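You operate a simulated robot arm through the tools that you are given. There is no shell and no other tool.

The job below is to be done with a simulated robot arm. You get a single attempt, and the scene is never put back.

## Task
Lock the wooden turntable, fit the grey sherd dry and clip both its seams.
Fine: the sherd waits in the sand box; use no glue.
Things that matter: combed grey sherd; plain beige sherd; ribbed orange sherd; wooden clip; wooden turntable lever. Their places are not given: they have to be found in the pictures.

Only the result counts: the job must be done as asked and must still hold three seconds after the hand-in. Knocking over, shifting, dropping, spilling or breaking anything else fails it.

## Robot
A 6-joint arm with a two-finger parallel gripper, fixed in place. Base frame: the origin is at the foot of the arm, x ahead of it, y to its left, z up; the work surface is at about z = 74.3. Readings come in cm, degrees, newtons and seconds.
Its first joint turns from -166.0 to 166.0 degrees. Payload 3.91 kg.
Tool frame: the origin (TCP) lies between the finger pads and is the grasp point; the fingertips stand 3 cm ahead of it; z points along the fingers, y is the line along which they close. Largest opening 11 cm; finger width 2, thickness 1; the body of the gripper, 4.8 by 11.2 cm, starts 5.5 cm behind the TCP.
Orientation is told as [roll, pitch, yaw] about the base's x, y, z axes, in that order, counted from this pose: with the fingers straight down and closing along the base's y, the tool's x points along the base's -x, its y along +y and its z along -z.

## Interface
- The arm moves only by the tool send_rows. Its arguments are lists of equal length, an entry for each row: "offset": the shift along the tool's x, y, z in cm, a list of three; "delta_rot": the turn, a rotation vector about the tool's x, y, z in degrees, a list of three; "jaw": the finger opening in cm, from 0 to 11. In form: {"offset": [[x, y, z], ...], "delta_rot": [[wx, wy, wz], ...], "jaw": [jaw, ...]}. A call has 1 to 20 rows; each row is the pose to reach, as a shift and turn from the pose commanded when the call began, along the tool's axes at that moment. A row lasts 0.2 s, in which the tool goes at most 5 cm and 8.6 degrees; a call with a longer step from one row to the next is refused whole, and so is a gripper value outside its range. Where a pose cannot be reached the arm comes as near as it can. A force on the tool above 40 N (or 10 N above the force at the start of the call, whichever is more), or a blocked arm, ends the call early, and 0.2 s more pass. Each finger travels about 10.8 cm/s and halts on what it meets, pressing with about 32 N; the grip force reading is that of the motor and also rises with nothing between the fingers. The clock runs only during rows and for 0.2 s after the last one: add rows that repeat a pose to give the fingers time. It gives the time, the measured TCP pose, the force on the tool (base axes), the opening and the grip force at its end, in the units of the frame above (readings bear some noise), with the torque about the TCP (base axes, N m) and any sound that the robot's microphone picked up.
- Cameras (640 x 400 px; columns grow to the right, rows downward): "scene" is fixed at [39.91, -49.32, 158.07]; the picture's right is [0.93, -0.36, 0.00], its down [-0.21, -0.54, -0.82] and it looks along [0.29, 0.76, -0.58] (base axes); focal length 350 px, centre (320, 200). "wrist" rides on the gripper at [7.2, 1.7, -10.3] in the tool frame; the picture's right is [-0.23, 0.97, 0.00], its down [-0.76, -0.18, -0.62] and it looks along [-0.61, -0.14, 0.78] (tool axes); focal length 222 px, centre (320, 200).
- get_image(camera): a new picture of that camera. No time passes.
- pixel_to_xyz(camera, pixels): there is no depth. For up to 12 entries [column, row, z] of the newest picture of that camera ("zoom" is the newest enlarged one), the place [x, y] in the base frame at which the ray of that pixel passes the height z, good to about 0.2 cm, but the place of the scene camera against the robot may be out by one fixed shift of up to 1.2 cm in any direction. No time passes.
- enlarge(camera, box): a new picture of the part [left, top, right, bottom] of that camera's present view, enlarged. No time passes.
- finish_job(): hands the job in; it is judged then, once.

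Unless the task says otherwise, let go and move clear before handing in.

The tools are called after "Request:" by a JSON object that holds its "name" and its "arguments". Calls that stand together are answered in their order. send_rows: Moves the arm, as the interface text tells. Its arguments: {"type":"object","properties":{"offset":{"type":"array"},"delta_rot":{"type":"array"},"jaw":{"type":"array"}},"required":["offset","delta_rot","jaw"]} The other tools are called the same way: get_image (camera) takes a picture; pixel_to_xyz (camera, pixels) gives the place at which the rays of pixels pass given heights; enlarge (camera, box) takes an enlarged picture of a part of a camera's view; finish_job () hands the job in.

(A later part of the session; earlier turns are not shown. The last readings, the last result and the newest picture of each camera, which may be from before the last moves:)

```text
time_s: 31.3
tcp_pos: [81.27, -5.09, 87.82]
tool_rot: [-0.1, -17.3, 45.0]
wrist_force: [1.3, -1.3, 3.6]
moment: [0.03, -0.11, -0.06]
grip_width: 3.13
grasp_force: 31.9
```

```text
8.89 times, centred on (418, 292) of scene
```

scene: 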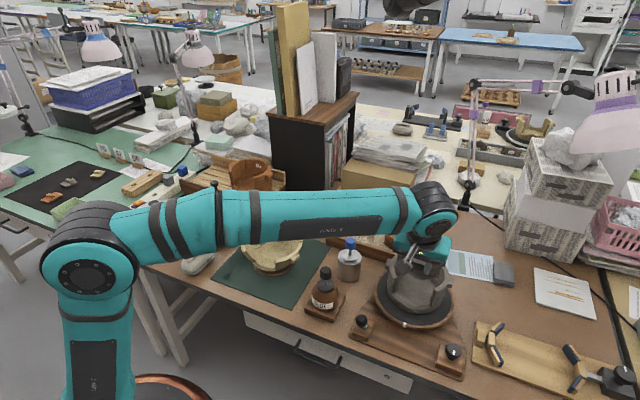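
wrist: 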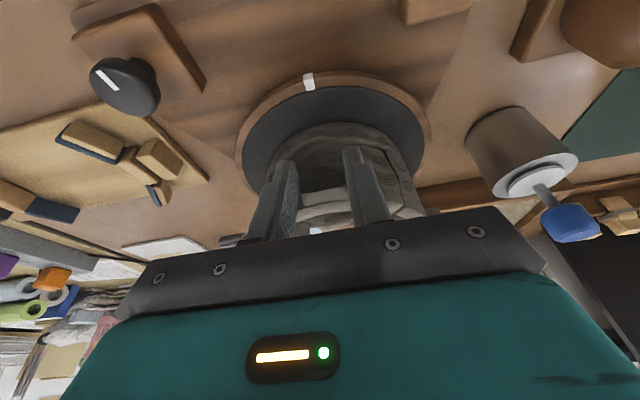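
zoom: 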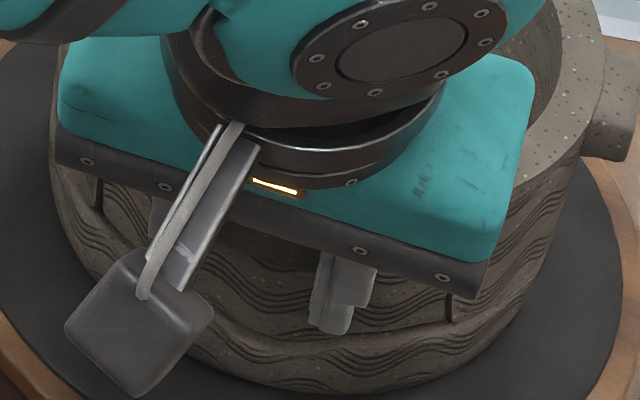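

The sherd's rim corner (zoom (275,335)) now coincides with the wall's rim corner (283,335), and the sherd bears lightly on the ring. I'll open the fingers gently and watch the sherd stay.

Request:
{"name": "send_rows", "arguments": {"offset": [[0, 0, 0], [0, 0, 0], [0, 0, 0], [0, 0, 0], [0, 0, 0]], "delta_rot": [[0, 0, 0], [0, 0, 0], [0, 0, 0], [0, 0, 0], [0, 0, 0]], "jaw": [3.3, 4.0, 5.0, 6.0, 6.0]}}

Request:
{"name": "get_image", "arguments": {"camera": "wrist"}}

Request:
{"name": "enlarge", "arguments": {"camera": "wrist", "box": [250, 100, 430, 215]}}

Request:
{"name": "enlarge", "arguments": {"camera": "scene", "box": [385, 270, 450, 315]}}

```text
time_s: 32.5
tcp_pos: [81.29, -5.06, 87.82]
tool_rot: [-0.1, -17.2, 45.0]
wrist_force: [0.5, -0.2, 0.4]
moment: [0.0, -0.02, -0.01]
grip_width: 5.98
grasp_force: 0.0
```

```text
taken
```

wrist: 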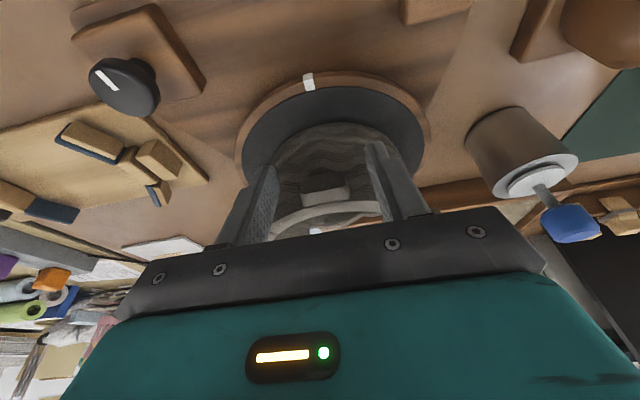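

```text
3.48 times, centred on (340, 158) of wrist
```

zoom: 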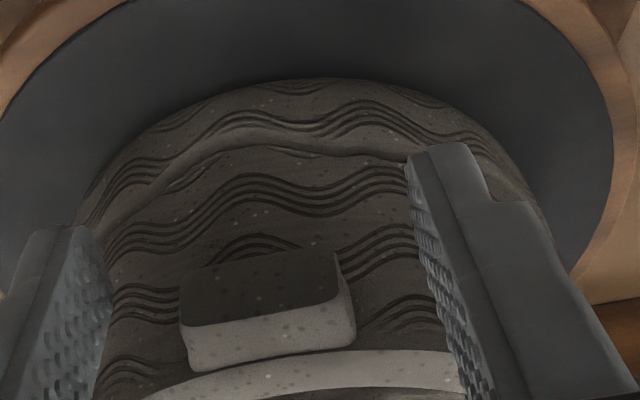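

```text
8.89 times, centred on (418, 292) of scene
```

zoom: 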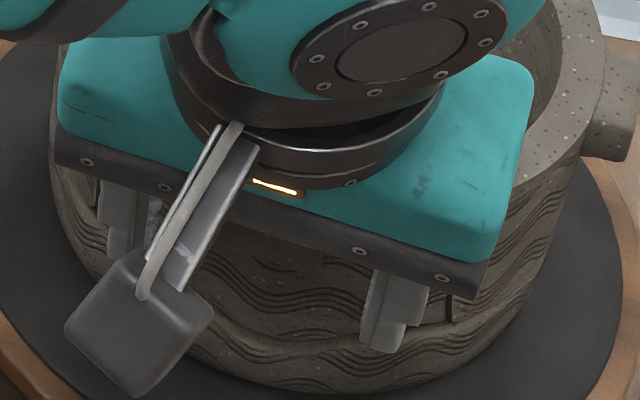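

The sherd stands by itself after release. I'll rise straight up and look at the fit.

Request:
{"name": "send_rows", "arguments": {"offset": [[-0.05, 0, -0.55], [-0.4, 0, -1.7], [-1.0, 0, -3.6], [-2.0, 0, -6.8], [-3.2, 0, -10.5], [-4.2, 0, -13.7]], "delta_rot": [[0, 0, 0], [0, 0, 0], [0, 0, 0], [0, 0, 0], [0, 0, 0], [0, 0, 0]], "jaw": [6, 6, 6, 6, 6, 6]}}

Request:
{"name": "get_image", "arguments": {"camera": "wrist"}}

Request:
{"name": "enlarge", "arguments": {"camera": "wrist", "box": [230, 50, 420, 180]}}

Request:
{"name": "enlarge", "arguments": {"camera": "scene", "box": [380, 245, 450, 315]}}

```text
time_s: 33.9
tcp_pos: [81.23, -5.24, 102.09]
tool_rot: [0.0, -17.2, 45.0]
wrist_force: [1.1, 0.5, -0.8]
moment: [-0.04, 0.0, -0.02]
grip_width: 6.01
grasp_force: 0.1
```

```text
taken
```

wrist: 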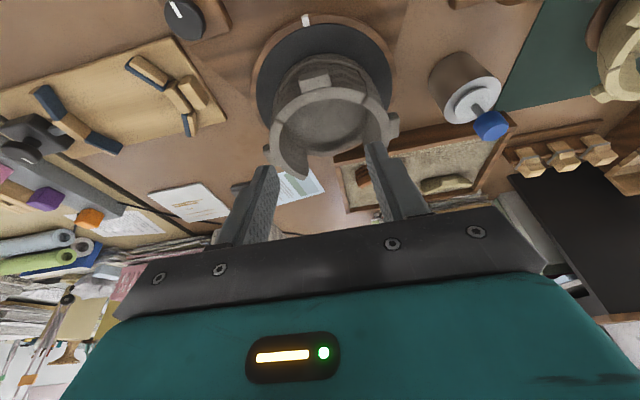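

```text
3.08 times, centred on (325, 115) of wrist
```

zoom: 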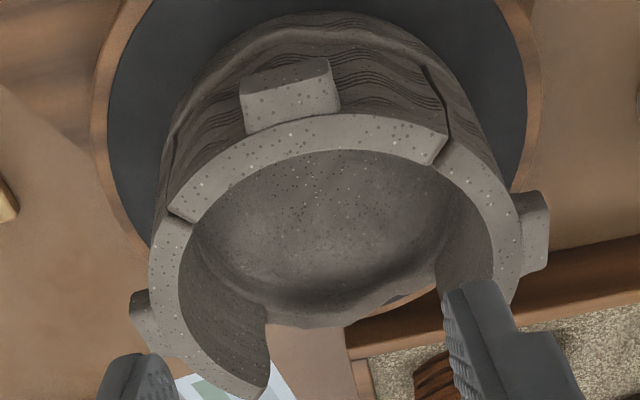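

```text
5.71 times, centred on (415, 280) of scene
```

zoom: 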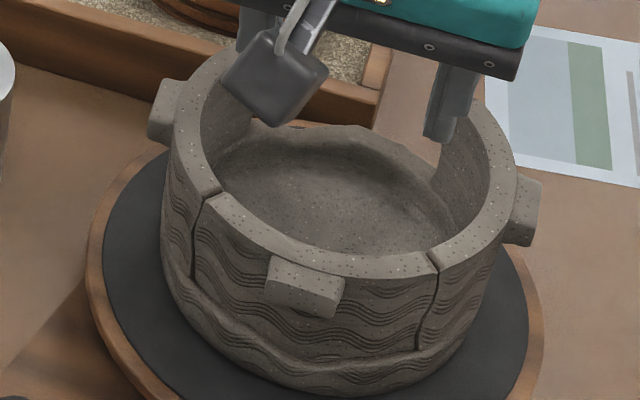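

The sherd sits flush in the gap with even seams on both sides (scene zoom (205,230) and (430,300)). Next come the clips: I'll straighten the tool and travel high over to the clip rack to study a clip closely.

Request:
{"name": "send_rows", "arguments": {"offset": [[0, 0, -1.5], [0, 0, -3], [0, 0, -4]], "delta_rot": [[0, 5.8, 0], [0, 11.6, 0], [0, 17.2, 0]], "jaw": [7, 8, 8]}}

```text
time_s: 34.7
tcp_pos: [80.34, -6.1, 106.02]
tool_rot: [-0.2, 0.0, 45.1]
wrist_force: [0.1, -1.0, 0.2]
moment: [0.01, 0.02, 0.0]
grip_width: 8.02
grasp_force: 0.1
```

The tool is vertical again with 45° yaw. I'll now move across to the rack at about z = 104.

Request:
{"name": "send_rows", "arguments": {"offset": [[-2.9, 3.06, 0.2], [-5.8, 6.12, 0.4], [-8.7, 9.18, 0.6], [-11.6, 12.24, 0.8], [-14.5, 15.3, 1.0], [-17.4, 18.36, 1.2], [-20.3, 21.4, 1.4], [-23.2, 24.5, 1.6], [-26.1, 27.5, 1.8], [-29.0, 30.6, 2.0], [-31.9, 33.65, 2.0], [-34.86, 36.7, 2.0]], "delta_rot": [[0, 0, 0], [0, 0, 0], [0, 0, 0], [0, 0, 0], [0, 0, 0], [0, 0, 0], [0, 0, 0], [0, 0, 0], [0, 0, 0], [0, 0, 0], [0, 0, 0], [0, 0, 0]], "jaw": [8, 8, 8, 8, 8, 8, 8, 8, 8, 8, 8, 8]}}

Request:
{"name": "get_image", "arguments": {"camera": "wrist"}}

Request:
{"name": "get_image", "arguments": {"camera": "scene"}}

Request:
{"name": "enlarge", "arguments": {"camera": "scene", "box": [375, 240, 455, 320]}}

```text
time_s: 37.3
tcp_pos: [79.15, 44.78, 104.15]
tool_rot: [-0.2, -0.1, 45.0]
wrist_force: [-0.5, -1.0, 1.7]
moment: [0.07, 0.01, -0.01]
grip_width: 7.97
grasp_force: 0.0
```

```text
taken
```

wrist: 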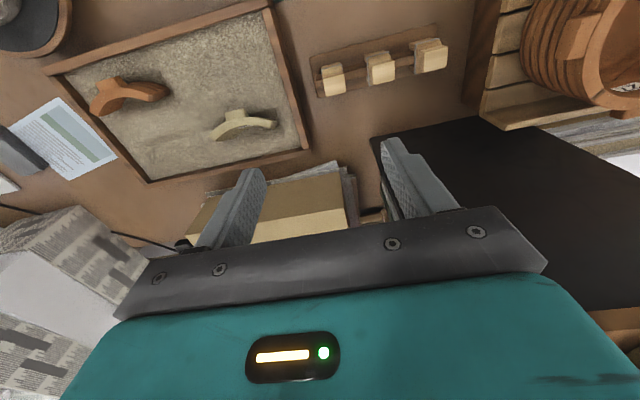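

```text
taken
```

scene: 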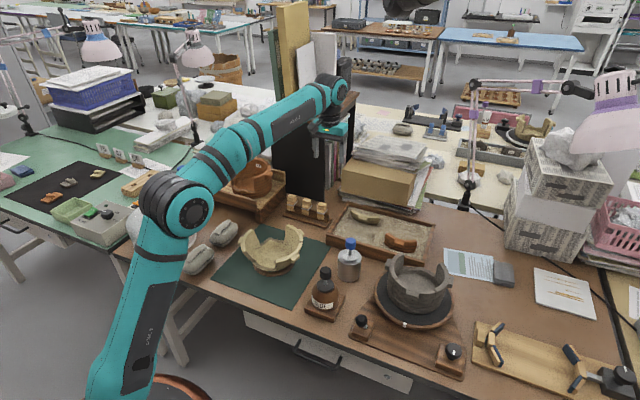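

```text
5.00 times, centred on (415, 280) of scene
```

zoom: 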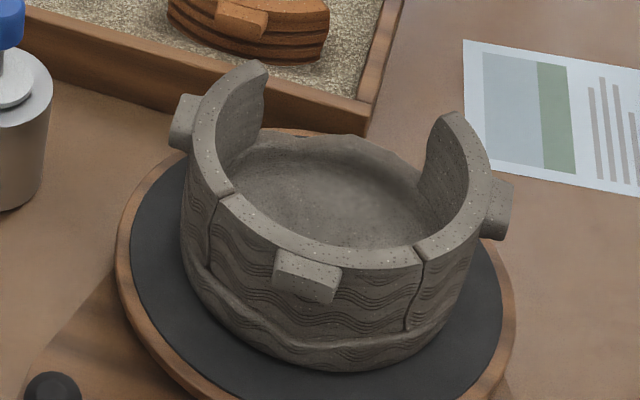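

The sherd stands well in the gap. The three clips are visible at wrist pixels (332,78), (380,68) and (430,55). I'll zoom on them.

Request:
{"name": "enlarge", "arguments": {"camera": "wrist", "box": [300, 20, 460, 115]}}

Request:
{"name": "enlarge", "arguments": {"camera": "scene", "box": [280, 190, 335, 232]}}

```text
4.00 times, centred on (380, 68) of wrist
```

zoom: 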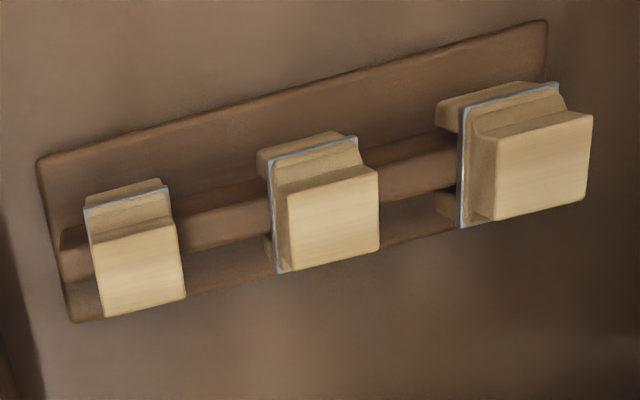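

```text
9.52 times, centred on (308, 211) of scene
```

zoom: 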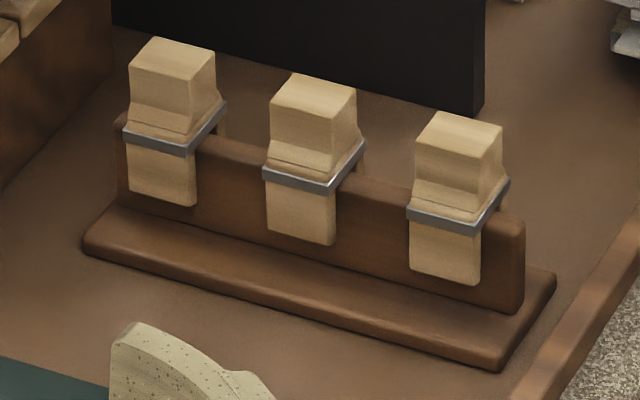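

Request:
{"name": "pixel_to_xyz", "arguments": {"camera": "wrist", "pixels": [[335.2, 85.6, 82], [335.2, 85.6, 86], [323.25, 78.75, 84], [344.5, 73.5, 84], [346.25, 92.5, 84], [326.75, 97.5, 84], [363.75, 65.25, 84], [394.25, 61, 84], [395, 79.25, 84], [372, 85.25, 84], [375.4, 72.5, 82], [375.4, 72.5, 86]]}}

Request:
{"name": "pixel_to_xyz", "arguments": {"camera": "scene", "pixels": [[322.7, 204.2, 82], [322.7, 204.2, 86], [307.3, 200.5, 82], [307.3, 200.5, 86]]}}

```text
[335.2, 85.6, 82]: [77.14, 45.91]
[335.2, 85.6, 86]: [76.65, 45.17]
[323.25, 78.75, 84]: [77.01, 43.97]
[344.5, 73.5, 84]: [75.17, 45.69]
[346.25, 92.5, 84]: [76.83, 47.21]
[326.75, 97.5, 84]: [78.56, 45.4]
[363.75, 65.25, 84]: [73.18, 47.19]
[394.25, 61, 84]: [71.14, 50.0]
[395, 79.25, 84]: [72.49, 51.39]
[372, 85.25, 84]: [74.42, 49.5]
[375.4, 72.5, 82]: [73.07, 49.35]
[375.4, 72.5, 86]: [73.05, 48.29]
```

```text
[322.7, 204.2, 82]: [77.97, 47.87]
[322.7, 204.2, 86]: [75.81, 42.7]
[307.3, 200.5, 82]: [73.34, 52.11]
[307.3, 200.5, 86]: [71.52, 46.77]
```

Clip 1's top block is centred near (77.0,45.65), with its top at about z = 83.4 and sides of 2.3 (across the rail) by 2.55. I'll turn the tool to yaw -45° so the fingers close across the rail, and come over clip 1.

Request:
{"name": "send_rows", "arguments": {"offset": [[0.1, -0.15, 0.3], [0.2, -0.3, 0.6], [0.3, -0.45, 0.9], [0.4, -0.6, 1.2], [0.5, -0.75, 1.5], [0.6, -0.75, 1.8], [0.7, -0.8, 2.1], [0.8, -0.8, 2.4], [0.9, -0.85, 2.7], [0.9, -0.9, 3.0], [0.9, -0.9, 3.2]], "delta_rot": [[0, 0, 8.2], [0, 0, 16.4], [0, 0, 24.6], [0, 0, 32.8], [0, 0, 41], [0, 0, 49.2], [0, 0, 57.4], [0, 0, 65.6], [0, 0, 73.8], [0, 0, 82], [0, 0, 90]], "jaw": [8, 8, 8, 8, 8, 8, 8, 8, 8, 8, 8]}}

Request:
{"name": "get_image", "arguments": {"camera": "wrist"}}

Request:
{"name": "enlarge", "arguments": {"camera": "wrist", "box": [200, 0, 420, 150]}}

Request:
{"name": "get_image", "arguments": {"camera": "scene"}}

```text
time_s: 39.7
tcp_pos: [79.19, 43.62, 100.76]
tool_rot: [0.0, -0.1, -45.1]
wrist_force: [-0.3, 0.5, -0.5]
moment: [-0.01, 0.02, 0.0]
grip_width: 8.01
grasp_force: 0.0
```

```text
taken
```

wrist: 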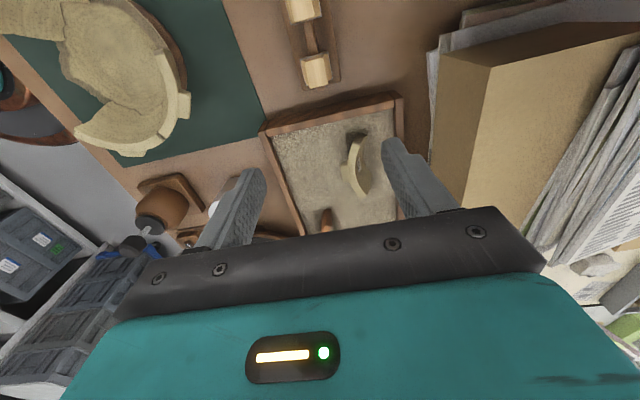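

```text
2.67 times, centred on (310, 75) of wrist
```

zoom: 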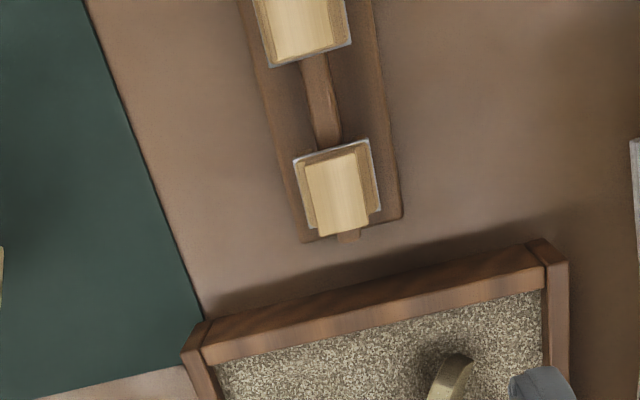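

```text
taken
```

scene: 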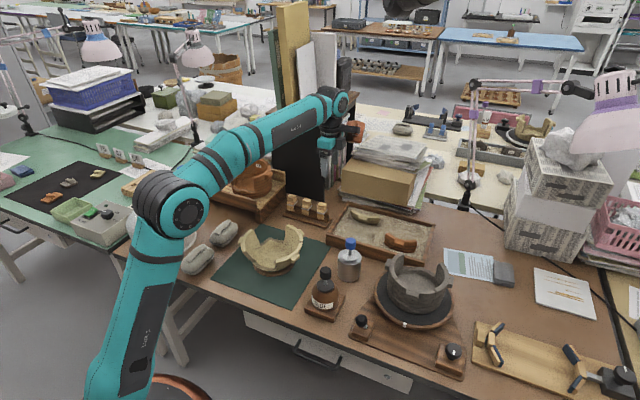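

Request:
{"name": "enlarge", "arguments": {"camera": "scene", "box": [312, 196, 336, 224]}}

Request:
{"name": "enlarge", "arguments": {"camera": "wrist", "box": [285, 20, 355, 110]}}

```text
14.29 times, centred on (324, 210) of scene
```

zoom: 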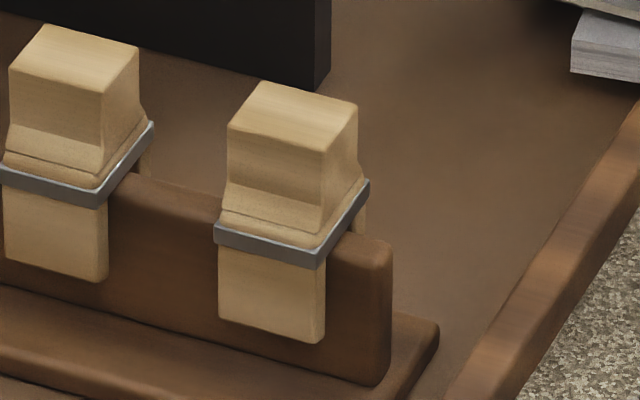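

```text
4.44 times, centred on (320, 65) of wrist
```

zoom: 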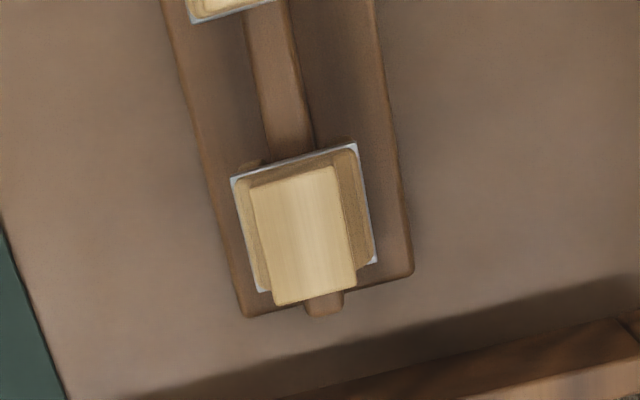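

Request:
{"name": "pixel_to_xyz", "arguments": {"camera": "zoom", "pixels": [[250, 190, 83.4], [335, 165, 83.4], [356, 287, 83.4], [276, 304, 83.4], [231, 178, 80.3], [357, 143, 80.3], [376, 262, 80.3], [258, 292, 80.3], [250, 60, 79.5], [292, 60, 79.5], [268, 150, 79.5], [312, 140, 79.5]]}}

```text
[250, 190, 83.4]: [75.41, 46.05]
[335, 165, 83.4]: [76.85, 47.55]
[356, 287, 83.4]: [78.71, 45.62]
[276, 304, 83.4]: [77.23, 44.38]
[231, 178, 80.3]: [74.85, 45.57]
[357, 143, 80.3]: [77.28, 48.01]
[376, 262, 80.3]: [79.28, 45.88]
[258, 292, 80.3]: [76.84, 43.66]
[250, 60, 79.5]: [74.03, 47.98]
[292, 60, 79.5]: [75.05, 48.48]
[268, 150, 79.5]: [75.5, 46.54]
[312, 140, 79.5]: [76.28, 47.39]
```

Clip 1's handle is centred near (77.05,45.85) and already lies square to the tool. I'll come down above it to z = 90 and check.

Request:
{"name": "send_rows", "arguments": {"offset": [[1.5, 0.0, 2.5], [3.05, 0.02, 5.5], [3.05, 0.02, 8.5], [3.05, 0.02, 10.8]], "delta_rot": [[0, 0, 0], [0, 0, 0], [0, 0, 0], [0, 0, 0]], "jaw": [7, 6, 5, 5]}}

Request:
{"name": "get_image", "arguments": {"camera": "wrist"}}

Request:
{"name": "enlarge", "arguments": {"camera": "wrist", "box": [250, 50, 400, 190]}}

Request:
{"name": "enlarge", "arguments": {"camera": "scene", "box": [295, 170, 355, 225]}}

```text
time_s: 40.7
tcp_pos: [76.98, 45.53, 90.07]
tool_rot: [0.0, -0.1, -45.0]
wrist_force: [0.4, 0.4, 1.5]
moment: [0.01, -0.03, 0.01]
grip_width: 5.02
grasp_force: 0.1
```

```text
taken
```

wrist: 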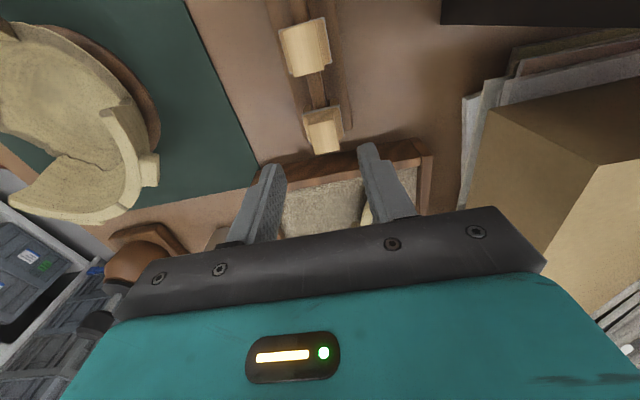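

```text
2.86 times, centred on (325, 120) of wrist
```

zoom: 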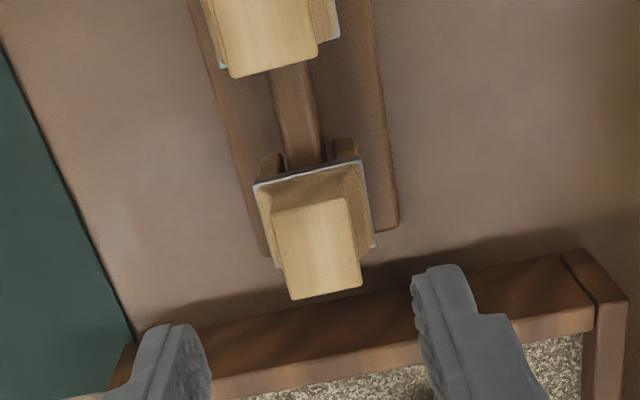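

```text
7.27 times, centred on (325, 198) of scene
```

zoom: 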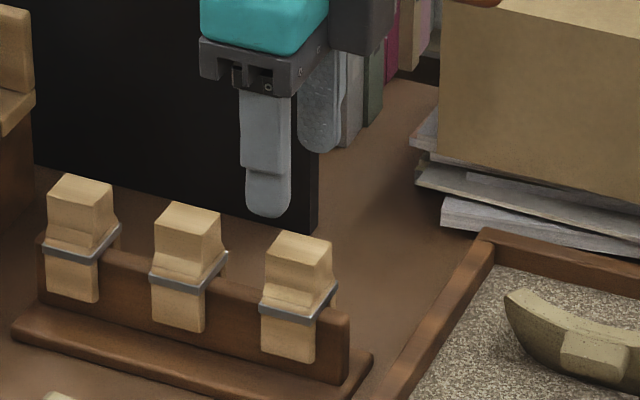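

Request:
{"name": "pixel_to_xyz", "arguments": {"camera": "wrist", "pixels": [[308.6, 123.5, 83.4], [334.4, 119.3, 83.4], [339.7, 149.7, 83.4], [315.6, 155, 83.4], [308.6, 123.5, 82.8], [334.4, 119.3, 82.8], [339.7, 149.7, 82.8], [315.6, 155, 82.8]]}}

```text
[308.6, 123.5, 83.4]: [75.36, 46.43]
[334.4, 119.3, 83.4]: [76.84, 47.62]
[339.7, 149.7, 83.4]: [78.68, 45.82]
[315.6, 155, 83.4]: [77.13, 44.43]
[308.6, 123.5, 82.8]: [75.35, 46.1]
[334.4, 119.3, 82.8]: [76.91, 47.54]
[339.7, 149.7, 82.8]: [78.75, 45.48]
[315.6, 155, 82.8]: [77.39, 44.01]
```

The top comes out at z of about 82.9, centred at (77.1,45.8). I'll shift slightly and descend to z = 84.35, so the tips stay above the flare and band.

Request:
{"name": "send_rows", "arguments": {"offset": [[0.1, 0.27, 2.0], [0.1, 0.27, 4.0], [0.1, 0.27, 5.0], [0.1, 0.27, 5.72]], "delta_rot": [[0, 0, 0], [0, 0, 0], [0, 0, 0], [0, 0, 0]], "jaw": [5, 5, 5, 5]}}

Request:
{"name": "get_image", "arguments": {"camera": "wrist"}}

Request:
{"name": "enlarge", "arguments": {"camera": "wrist", "box": [240, 100, 400, 210]}}

Request:
{"name": "enlarge", "arguments": {"camera": "scene", "box": [305, 185, 345, 222]}}

```text
time_s: 41.7
tcp_pos: [77.18, 45.88, 84.37]
tool_rot: [-0.1, -0.1, -45.0]
wrist_force: [-0.8, -0.1, -0.2]
moment: [-0.02, 0.0, -0.01]
grip_width: 5.01
grasp_force: 0.0
```

```text
taken
```

wrist: 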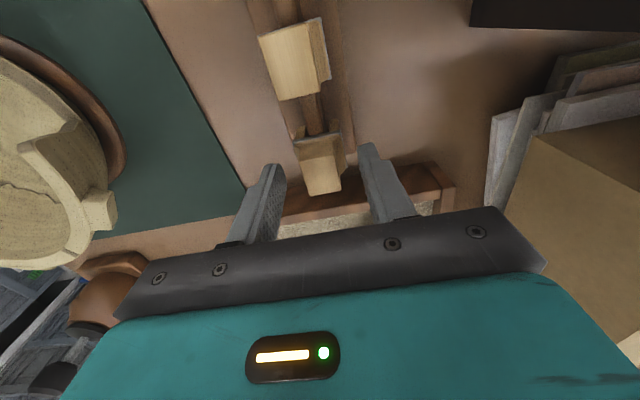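

```text
3.64 times, centred on (320, 155) of wrist
```

zoom: 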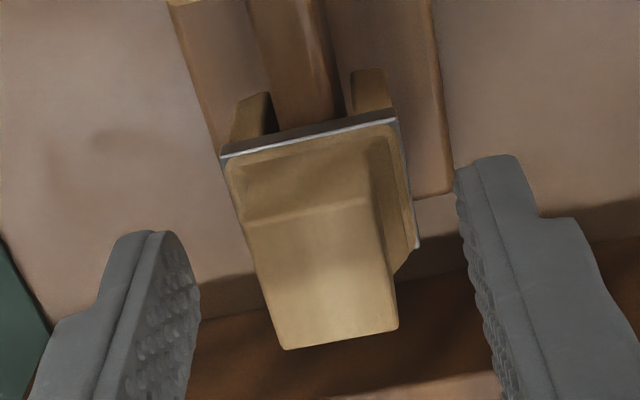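

```text
10.81 times, centred on (325, 204) of scene
```

zoom: 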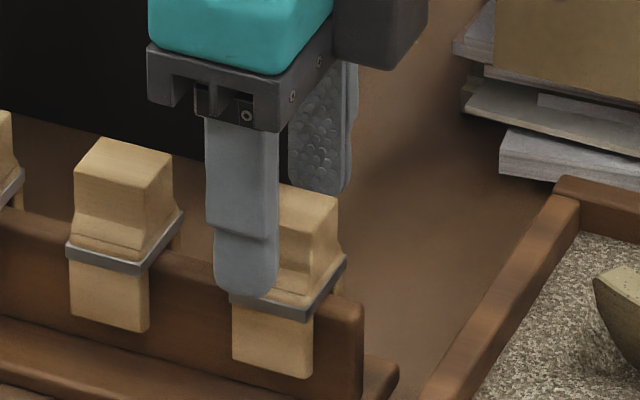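

The fingers stand either side of the handle with the tips about at the crease above the flare. I'll close on it.

Request:
{"name": "send_rows", "arguments": {"offset": [[0, 0, 0], [0, 0, 0], [0, 0, 0], [0, 0, 0], [0, 0, 0]], "delta_rot": [[0, 0, 0], [0, 0, 0], [0, 0, 0], [0, 0, 0], [0, 0, 0]], "jaw": [4.0, 3.0, 2.0, 1.0, 1.0]}}

Request:
{"name": "get_image", "arguments": {"camera": "wrist"}}

Request:
{"name": "enlarge", "arguments": {"camera": "wrist", "box": [240, 100, 400, 210]}}

Request:
{"name": "enlarge", "arguments": {"camera": "scene", "box": [305, 185, 345, 222]}}

```text
time_s: 42.9
tcp_pos: [77.02, 45.84, 84.29]
tool_rot: [0.0, 0.0, -45.0]
wrist_force: [0.4, -0.7, -0.7]
moment: [0.0, 0.01, -0.01]
grip_width: 2.07
grasp_force: 31.8
```

```text
taken
```

wrist: 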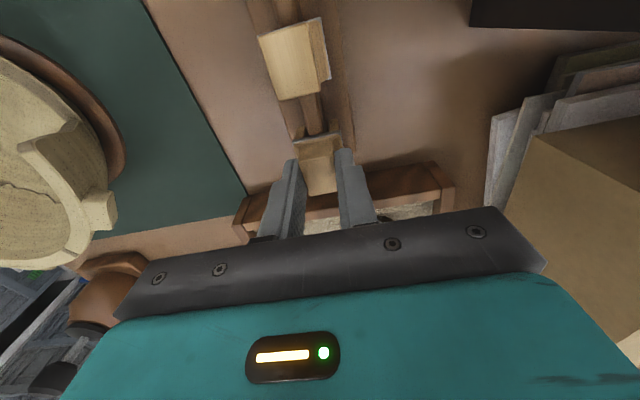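

```text
3.64 times, centred on (320, 155) of wrist
```

zoom: 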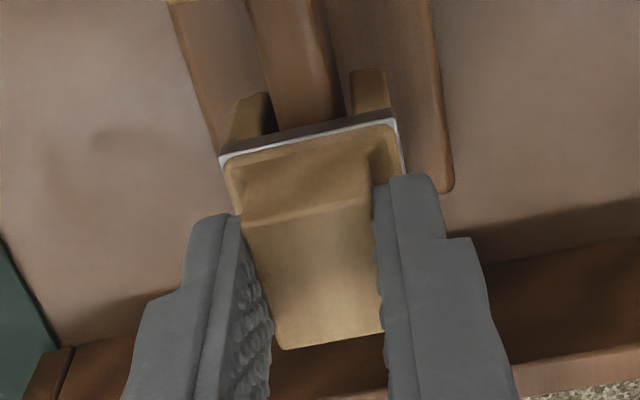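

```text
10.81 times, centred on (325, 204) of scene
```

zoom: 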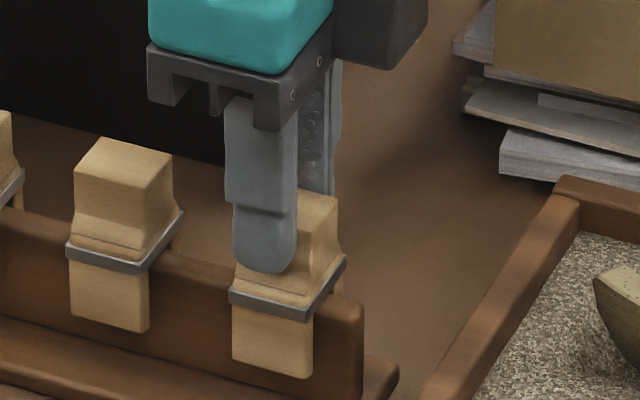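

The jaw stopped at 2.07 cm on the handle. I'll lift straight up slowly and watch that only the clip comes along.

Request:
{"name": "send_rows", "arguments": {"offset": [[0, 0, -0.3], [0, 0, -0.6], [0, 0, -1.0], [0, 0, -1.5], [0, 0, -1.5]], "delta_rot": [[0, 0, 0], [0, 0, 0], [0, 0, 0], [0, 0, 0], [0, 0, 0]], "jaw": [1, 1, 1, 1, 1]}}

Request:
{"name": "enlarge", "arguments": {"camera": "scene", "box": [295, 185, 345, 228]}}

```text
time_s: 44.1
tcp_pos: [77.09, 45.77, 85.69]
tool_rot: [0.1, -0.1, -44.9]
wrist_force: [-1.0, 1.5, -0.2]
moment: [-0.03, -0.02, 0.0]
grip_width: 2.05
grasp_force: 32.6
```

```text
9.30 times, centred on (320, 206) of scene
```

zoom: 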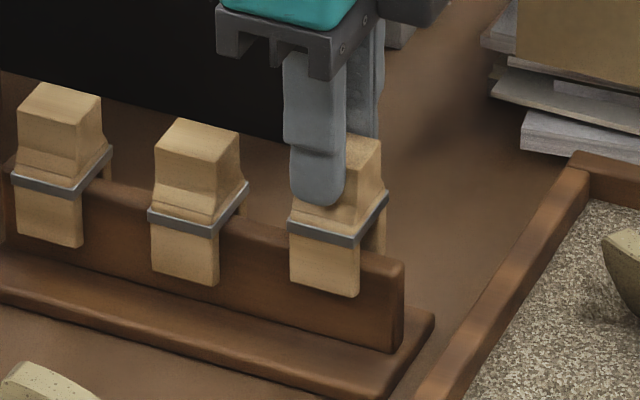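

The clip rises freely while the rack stays put. I'll raise it to about z = 100.

Request:
{"name": "send_rows", "arguments": {"offset": [[0, 0, -2.0], [0, 0, -5.0], [0, 0, -8.5], [0, 0, -12.0], [0, 0, -15.0], [0, 0, -15.0]], "delta_rot": [[0, 0, 0], [0, 0, 0], [0, 0, 0], [0, 0, 0], [0, 0, 0], [0, 0, 0]], "jaw": [1, 1, 1, 1, 1, 1]}}

Request:
{"name": "get_image", "arguments": {"camera": "wrist"}}

Request:
{"name": "get_image", "arguments": {"camera": "scene"}}

Request:
{"name": "enlarge", "arguments": {"camera": "scene", "box": [295, 130, 355, 230]}}

Request:
{"name": "enlarge", "arguments": {"camera": "wrist", "box": [250, 100, 410, 210]}}

```text
time_s: 45.5
tcp_pos: [77.04, 45.75, 100.87]
tool_rot: [0.0, -0.1, -44.9]
wrist_force: [-0.4, 0.3, -0.5]
moment: [0.0, 0.04, -0.01]
grip_width: 2.09
grasp_force: 32.2
```

```text
taken
```

wrist: 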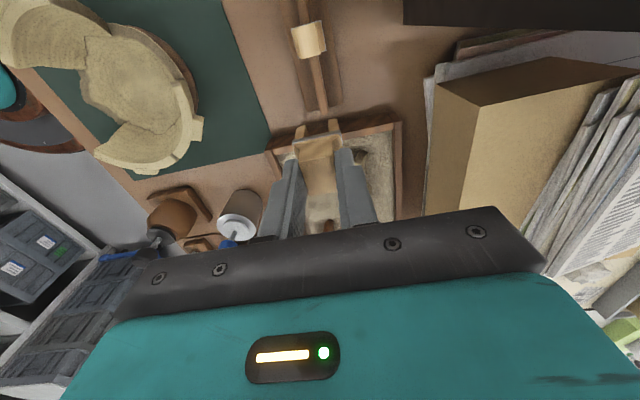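

```text
taken
```

scene: 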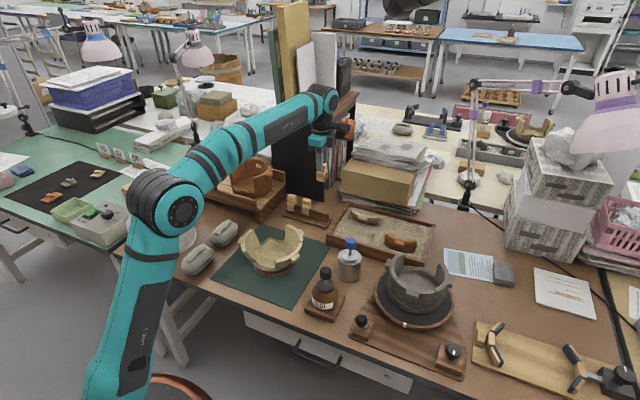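

```text
4.00 times, centred on (325, 180) of scene
```

zoom: 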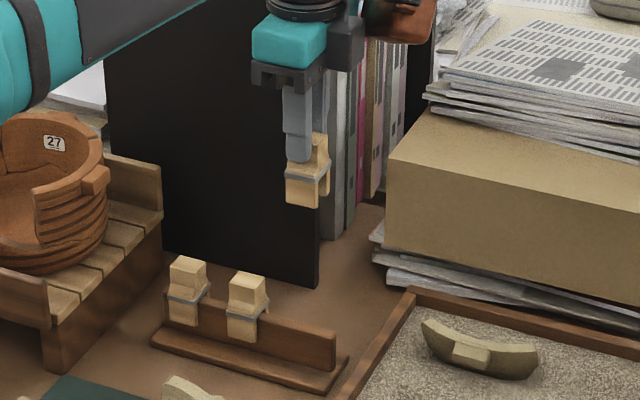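

```text
3.64 times, centred on (330, 155) of wrist
```

zoom: 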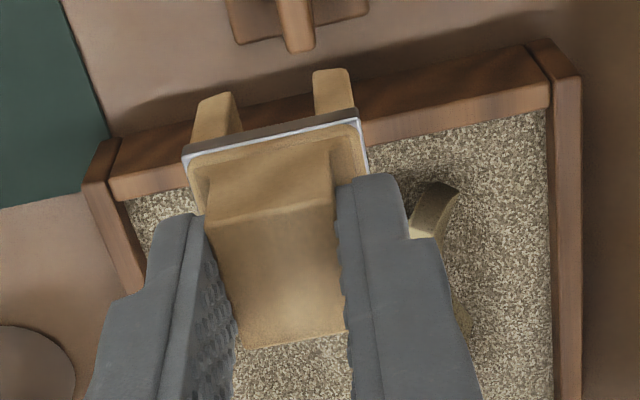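

The clip hangs squarely in the fingers, with its slot between the two legs about 1.4–1.5 cm wide. I'll carry it high to above the left seam, near (81.3,1.6), turning to yaw -90° so the legs straddle the wall along x.

Request:
{"name": "send_rows", "arguments": {"offset": [[-1.5, -1.2, -0.5], [-4.3, -3.5, -1.0], [-7.3, -6.0, -1.0], [-10.3, -8.5, -1.0], [-13.3, -11.0, -1.0], [-16.3, -13.5, -1.0], [-19.3, -15.9, -1.0], [-22.3, -18.3, -1.0], [-25.3, -20.8, -1.0], [-28.3, -23.3, -1.0], [-31.3, -25.8, -1.0], [-33.3, -27.4, -1.0], [-34.3, -28.2, -0.5]], "delta_rot": [[0, 0, 0], [0, 0, 5], [0, 0, 10], [0, 0, 15], [0, 0, 20], [0, 0, 25], [0, 0, 30], [0, 0, 35], [0, 0, 40], [0, 0, 45], [0, 0, 45], [0, 0, 45], [0, 0, 45]], "jaw": [1, 1, 1, 1, 1, 1, 1, 1, 1, 1, 1, 1, 1]}}

Request:
{"name": "get_image", "arguments": {"camera": "wrist"}}

Request:
{"name": "enlarge", "arguments": {"camera": "wrist", "box": [220, 50, 420, 190]}}

Request:
{"name": "get_image", "arguments": {"camera": "scene"}}

Request:
{"name": "enlarge", "arguments": {"camera": "scene", "box": [370, 220, 460, 310]}}

```text
time_s: 48.3
tcp_pos: [81.45, 1.75, 101.27]
tool_rot: [0.2, 0.0, -90.0]
wrist_force: [0.0, -0.3, -0.3]
moment: [0.0, 0.02, -0.01]
grip_width: 2.07
grasp_force: 32.2
```

```text
taken
```

wrist: 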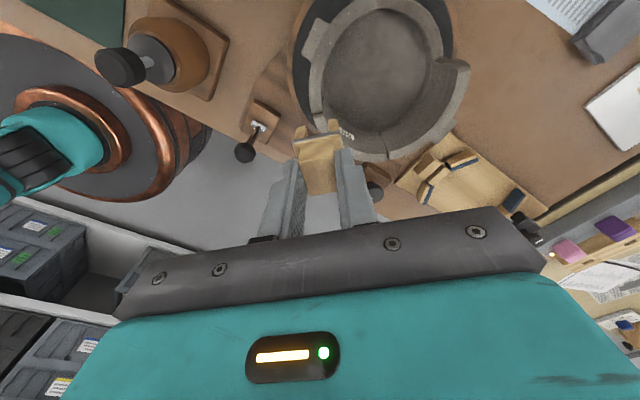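

```text
2.86 times, centred on (320, 120) of wrist
```

zoom: 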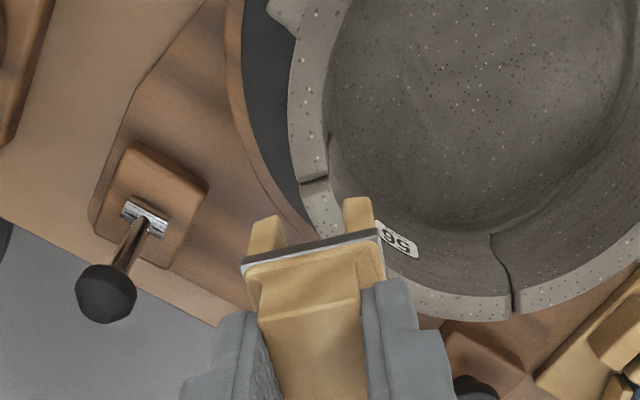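

```text
taken
```

scene: 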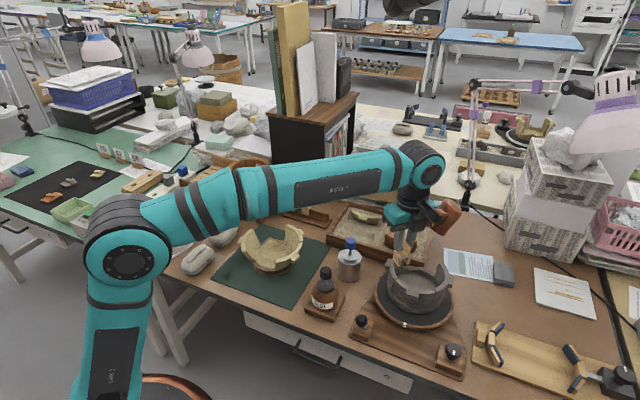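

```text
4.44 times, centred on (415, 265) of scene
```

zoom: 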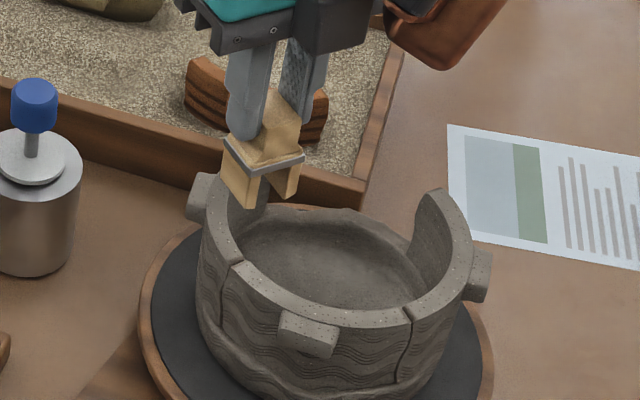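

The wrist view shows the left seam at zoom (315,180), just past the clip legs. I'll enlarge it and measure the rim edges there.

Request:
{"name": "enlarge", "arguments": {"camera": "wrist", "box": [285, 100, 365, 155]}}

```text
7.27 times, centred on (325, 128) of wrist
```

zoom: 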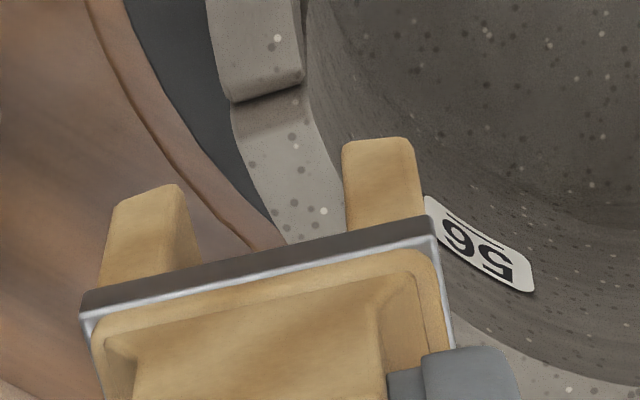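

Request:
{"name": "pixel_to_xyz", "arguments": {"camera": "zoom", "pixels": [[233, 97, 87.4], [304, 78, 87.4], [220, 50, 87.4], [302, 30, 87.4], [245, 140, 87.4], [318, 125, 87.4], [265, 190, 87.4], [337, 170, 87.4], [209, 5, 87.4], [300, 3, 87.4], [233, 97, 86.9], [304, 78, 86.9]]}}

```text
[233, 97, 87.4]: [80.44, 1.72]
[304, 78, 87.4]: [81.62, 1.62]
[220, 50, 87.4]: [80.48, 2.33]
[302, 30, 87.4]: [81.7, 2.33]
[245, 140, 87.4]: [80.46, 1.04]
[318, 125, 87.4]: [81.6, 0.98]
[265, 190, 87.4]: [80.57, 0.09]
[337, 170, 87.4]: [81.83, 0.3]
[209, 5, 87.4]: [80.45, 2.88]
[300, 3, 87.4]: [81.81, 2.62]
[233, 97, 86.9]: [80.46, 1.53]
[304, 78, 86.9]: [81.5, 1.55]
```

The slot is about 1.8 cm wide against an effective wall of about 1.35 cm. The wall's middle lies about 0.25 cm to the −x side of the clip's centre. I'll correct that and lower to just above the rim.

Request:
{"name": "send_rows", "arguments": {"offset": [[-0.07, -0.12, 1.5], [-0.15, -0.25, 3.0], [-0.15, -0.25, 4.2], [-0.15, -0.25, 4.8]], "delta_rot": [[0, 0, 0], [0, 0, 0], [0, 0, 0], [0, 0, 0]], "jaw": [1, 1, 1, 1]}}

Request:
{"name": "get_image", "arguments": {"camera": "wrist"}}

Request:
{"name": "enlarge", "arguments": {"camera": "wrist", "box": [280, 80, 380, 160]}}

Request:
{"name": "enlarge", "arguments": {"camera": "scene", "box": [375, 240, 445, 310]}}

```text
time_s: 49.3
tcp_pos: [81.14, 1.49, 96.43]
tool_rot: [0.1, 0.1, -90.1]
wrist_force: [-0.2, -0.4, -0.9]
moment: [0.0, -0.02, -0.01]
grip_width: 2.08
grasp_force: 32.3
```

```text
taken
```

wrist: 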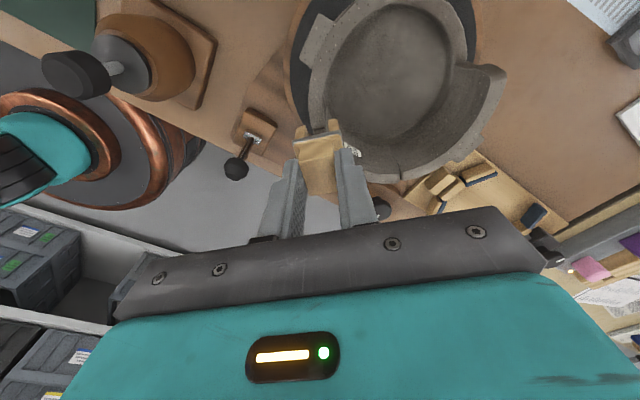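

```text
5.00 times, centred on (330, 120) of wrist
```

zoom: 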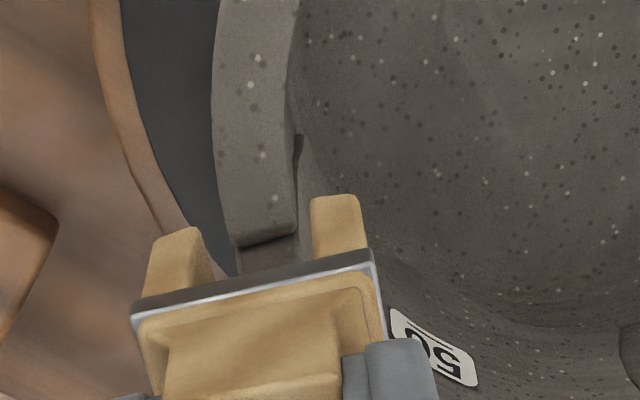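

```text
5.71 times, centred on (410, 275) of scene
```

zoom: 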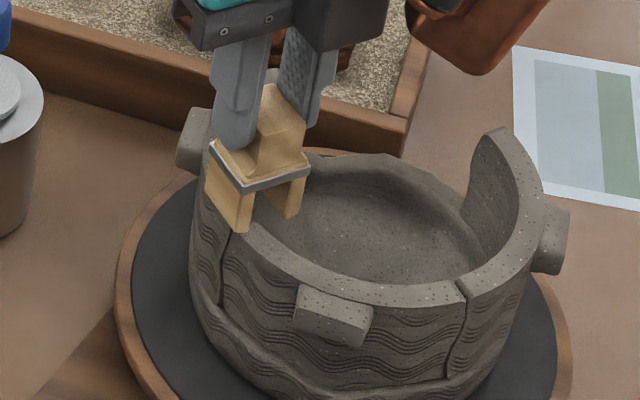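

The wall end (zoom 238–296) now lies between the clip's legs (inner edges 208 and 313). I'll shift 0.06 cm more toward −x and lower slowly, so the legs pass the rim.

Request:
{"name": "send_rows", "arguments": {"offset": [[0, -0.06, 0.4], [0, -0.06, 0.9], [0, -0.06, 1.4], [0, -0.06, 1.9], [0, -0.06, 2.4], [0, -0.06, 2.4]], "delta_rot": [[0, 0, 0], [0, 0, 0], [0, 0, 0], [0, 0, 0], [0, 0, 0], [0, 0, 0]], "jaw": [1, 1, 1, 1, 1, 1]}}

Request:
{"name": "get_image", "arguments": {"camera": "wrist"}}

Request:
{"name": "enlarge", "arguments": {"camera": "wrist", "box": [280, 80, 380, 160]}}

Request:
{"name": "enlarge", "arguments": {"camera": "scene", "box": [375, 240, 445, 310]}}

```text
time_s: 50.7
tcp_pos: [80.94, 1.45, 94.35]
tool_rot: [0.3, 0.1, -90.1]
wrist_force: [0.2, 2.1, 26.7]
moment: [-0.09, -0.34, 0.05]
grip_width: 2.08
grasp_force: 32.1
```

```text
taken
```

wrist: 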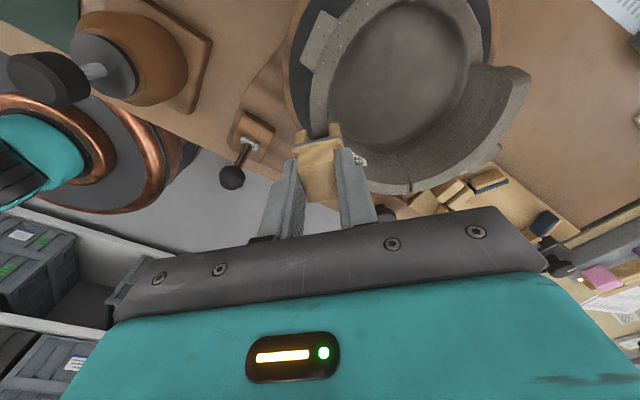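

```text
5.00 times, centred on (330, 120) of wrist
```

zoom: 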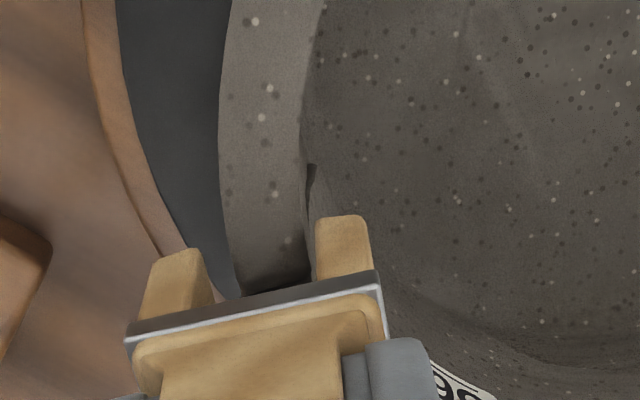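

```text
5.71 times, centred on (410, 275) of scene
```

zoom: 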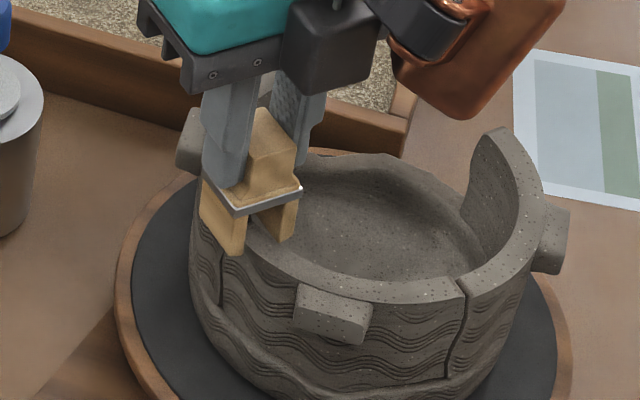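

The tool reads +26.7 N: the torque puts the contact on the inner leg, on the sherd's side. The seam's radial direction is really about 184°, so the clip needs a few degrees of yaw and a small inward shift. I'll raise 0.7 cm, turn +4° and shift +0.13 cm in x.

Request:
{"name": "send_rows", "arguments": {"offset": [[0, 0, -0.5], [0, 0.07, -1.0], [0, 0.13, -1.0], [0, 0.13, -1.0]], "delta_rot": [[0, 0, 0], [0, 0, -2], [0, 0, -4], [0, 0, -4]], "jaw": [1, 1, 1, 1]}}

Request:
{"name": "get_image", "arguments": {"camera": "wrist"}}

Request:
{"name": "enlarge", "arguments": {"camera": "wrist", "box": [280, 80, 380, 160]}}

Request:
{"name": "enlarge", "arguments": {"camera": "scene", "box": [385, 250, 425, 295]}}

```text
time_s: 51.7
tcp_pos: [81.12, 1.51, 95.2]
tool_rot: [0.1, 0.0, -85.9]
wrist_force: [-0.3, 0.4, -0.5]
moment: [0.02, -0.02, -0.01]
grip_width: 2.08
grasp_force: 31.4
```

```text
taken
```

wrist: 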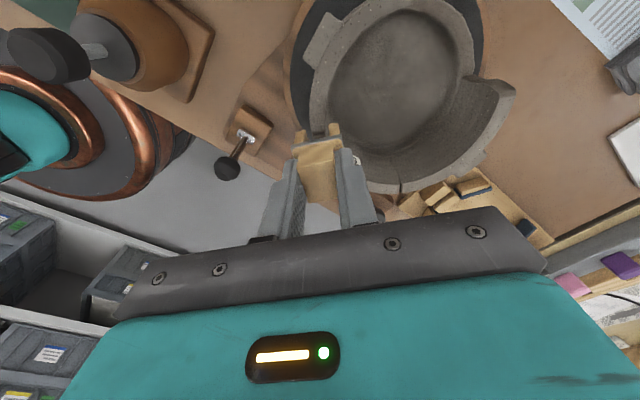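

```text
5.00 times, centred on (330, 120) of wrist
```

zoom: 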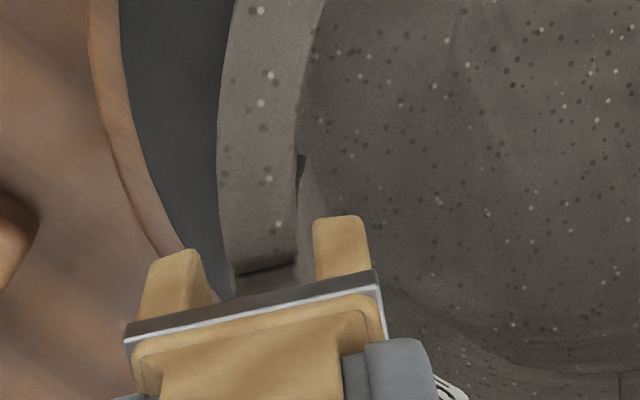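

```text
8.89 times, centred on (405, 272) of scene
```

zoom: 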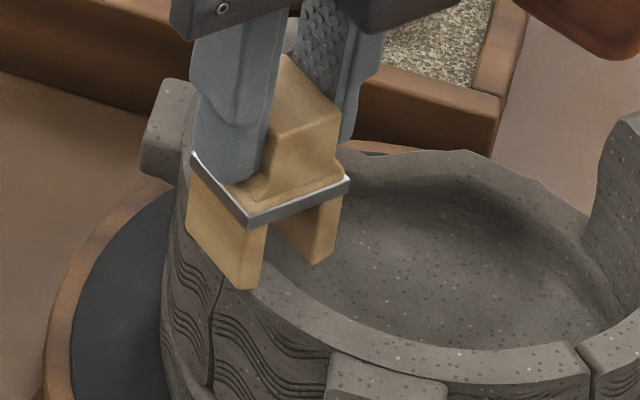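

With the new yaw the wall (222–294 at the leg plane) sits nicely between the legs (210–311). I'll lower 1.3 cm gently.

Request:
{"name": "send_rows", "arguments": {"offset": [[0, -0.03, 0.4], [0, -0.03, 0.8], [0, -0.03, 1.1], [0, -0.03, 1.3], [0, -0.03, 1.3]], "delta_rot": [[0, 0, 0], [0, 0, 0], [0, 0, 0], [0, 0, 0], [0, 0, 0]], "jaw": [1, 1, 1, 1, 1]}}

Request:
{"name": "get_image", "arguments": {"camera": "wrist"}}

Request:
{"name": "enlarge", "arguments": {"camera": "wrist", "box": [280, 80, 380, 160]}}

Request:
{"name": "enlarge", "arguments": {"camera": "scene", "box": [385, 250, 425, 295]}}

```text
time_s: 52.9
tcp_pos: [81.06, 1.55, 94.32]
tool_rot: [0.5, -0.1, -86.0]
wrist_force: [-0.6, 0.9, 10.8]
moment: [-0.1, -0.08, 0.02]
grip_width: 2.09
grasp_force: 32.2
stopped in row 5: the force on the tool passed its limit at 41 N (the readings are from after the stop); the commanded pose is now the measured one
```

```text
taken
```

wrist: 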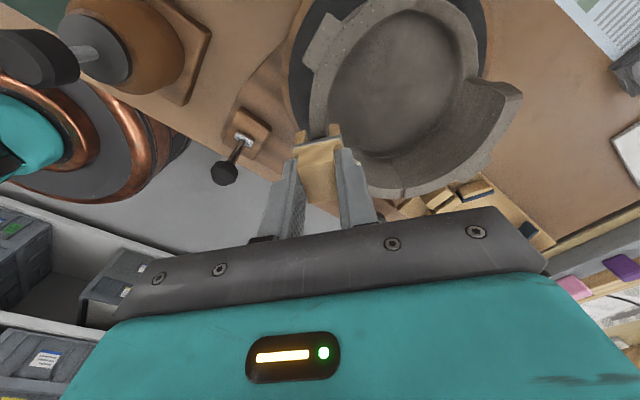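

```text
5.00 times, centred on (330, 120) of wrist
```

zoom: 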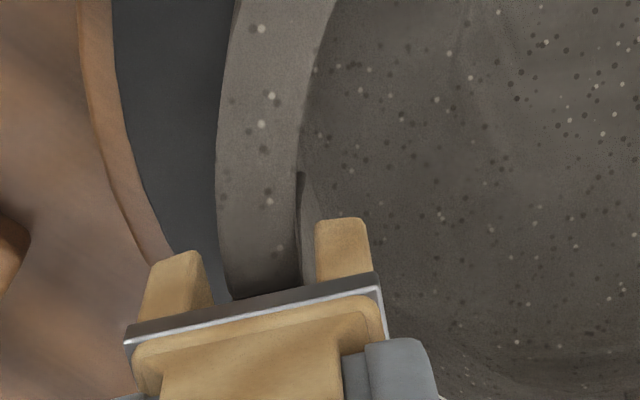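

```text
8.89 times, centred on (405, 272) of scene
```

zoom: 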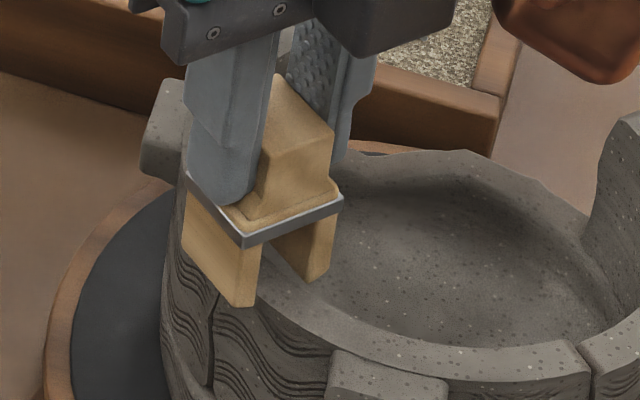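

Contact occurred again at z of about 94.3, on the inner leg's sherd-side end. I'll raise, add 3° more yaw and shift 0.13 cm inward.

Request:
{"name": "send_rows", "arguments": {"offset": [[0, 0, -0.4], [0, 0.13, -0.7], [0, 0.13, -0.7], [0, 0.13, -0.4], [0, 0.13, -0.1], [0, 0.13, -0.1]], "delta_rot": [[0, 0, 0], [0, 0, -1.5], [0, 0, -3], [0, 0, -3], [0, 0, -3], [0, 0, -3]], "jaw": [1, 1, 1, 1, 1, 1]}}

```text
time_s: 54.3
tcp_pos: [81.38, 1.55, 94.22]
tool_rot: [0.3, 0.0, -83.0]
wrist_force: [-0.3, -1.3, -0.3]
moment: [-0.01, 0.01, -0.01]
grip_width: 2.07
grasp_force: 32.2
```

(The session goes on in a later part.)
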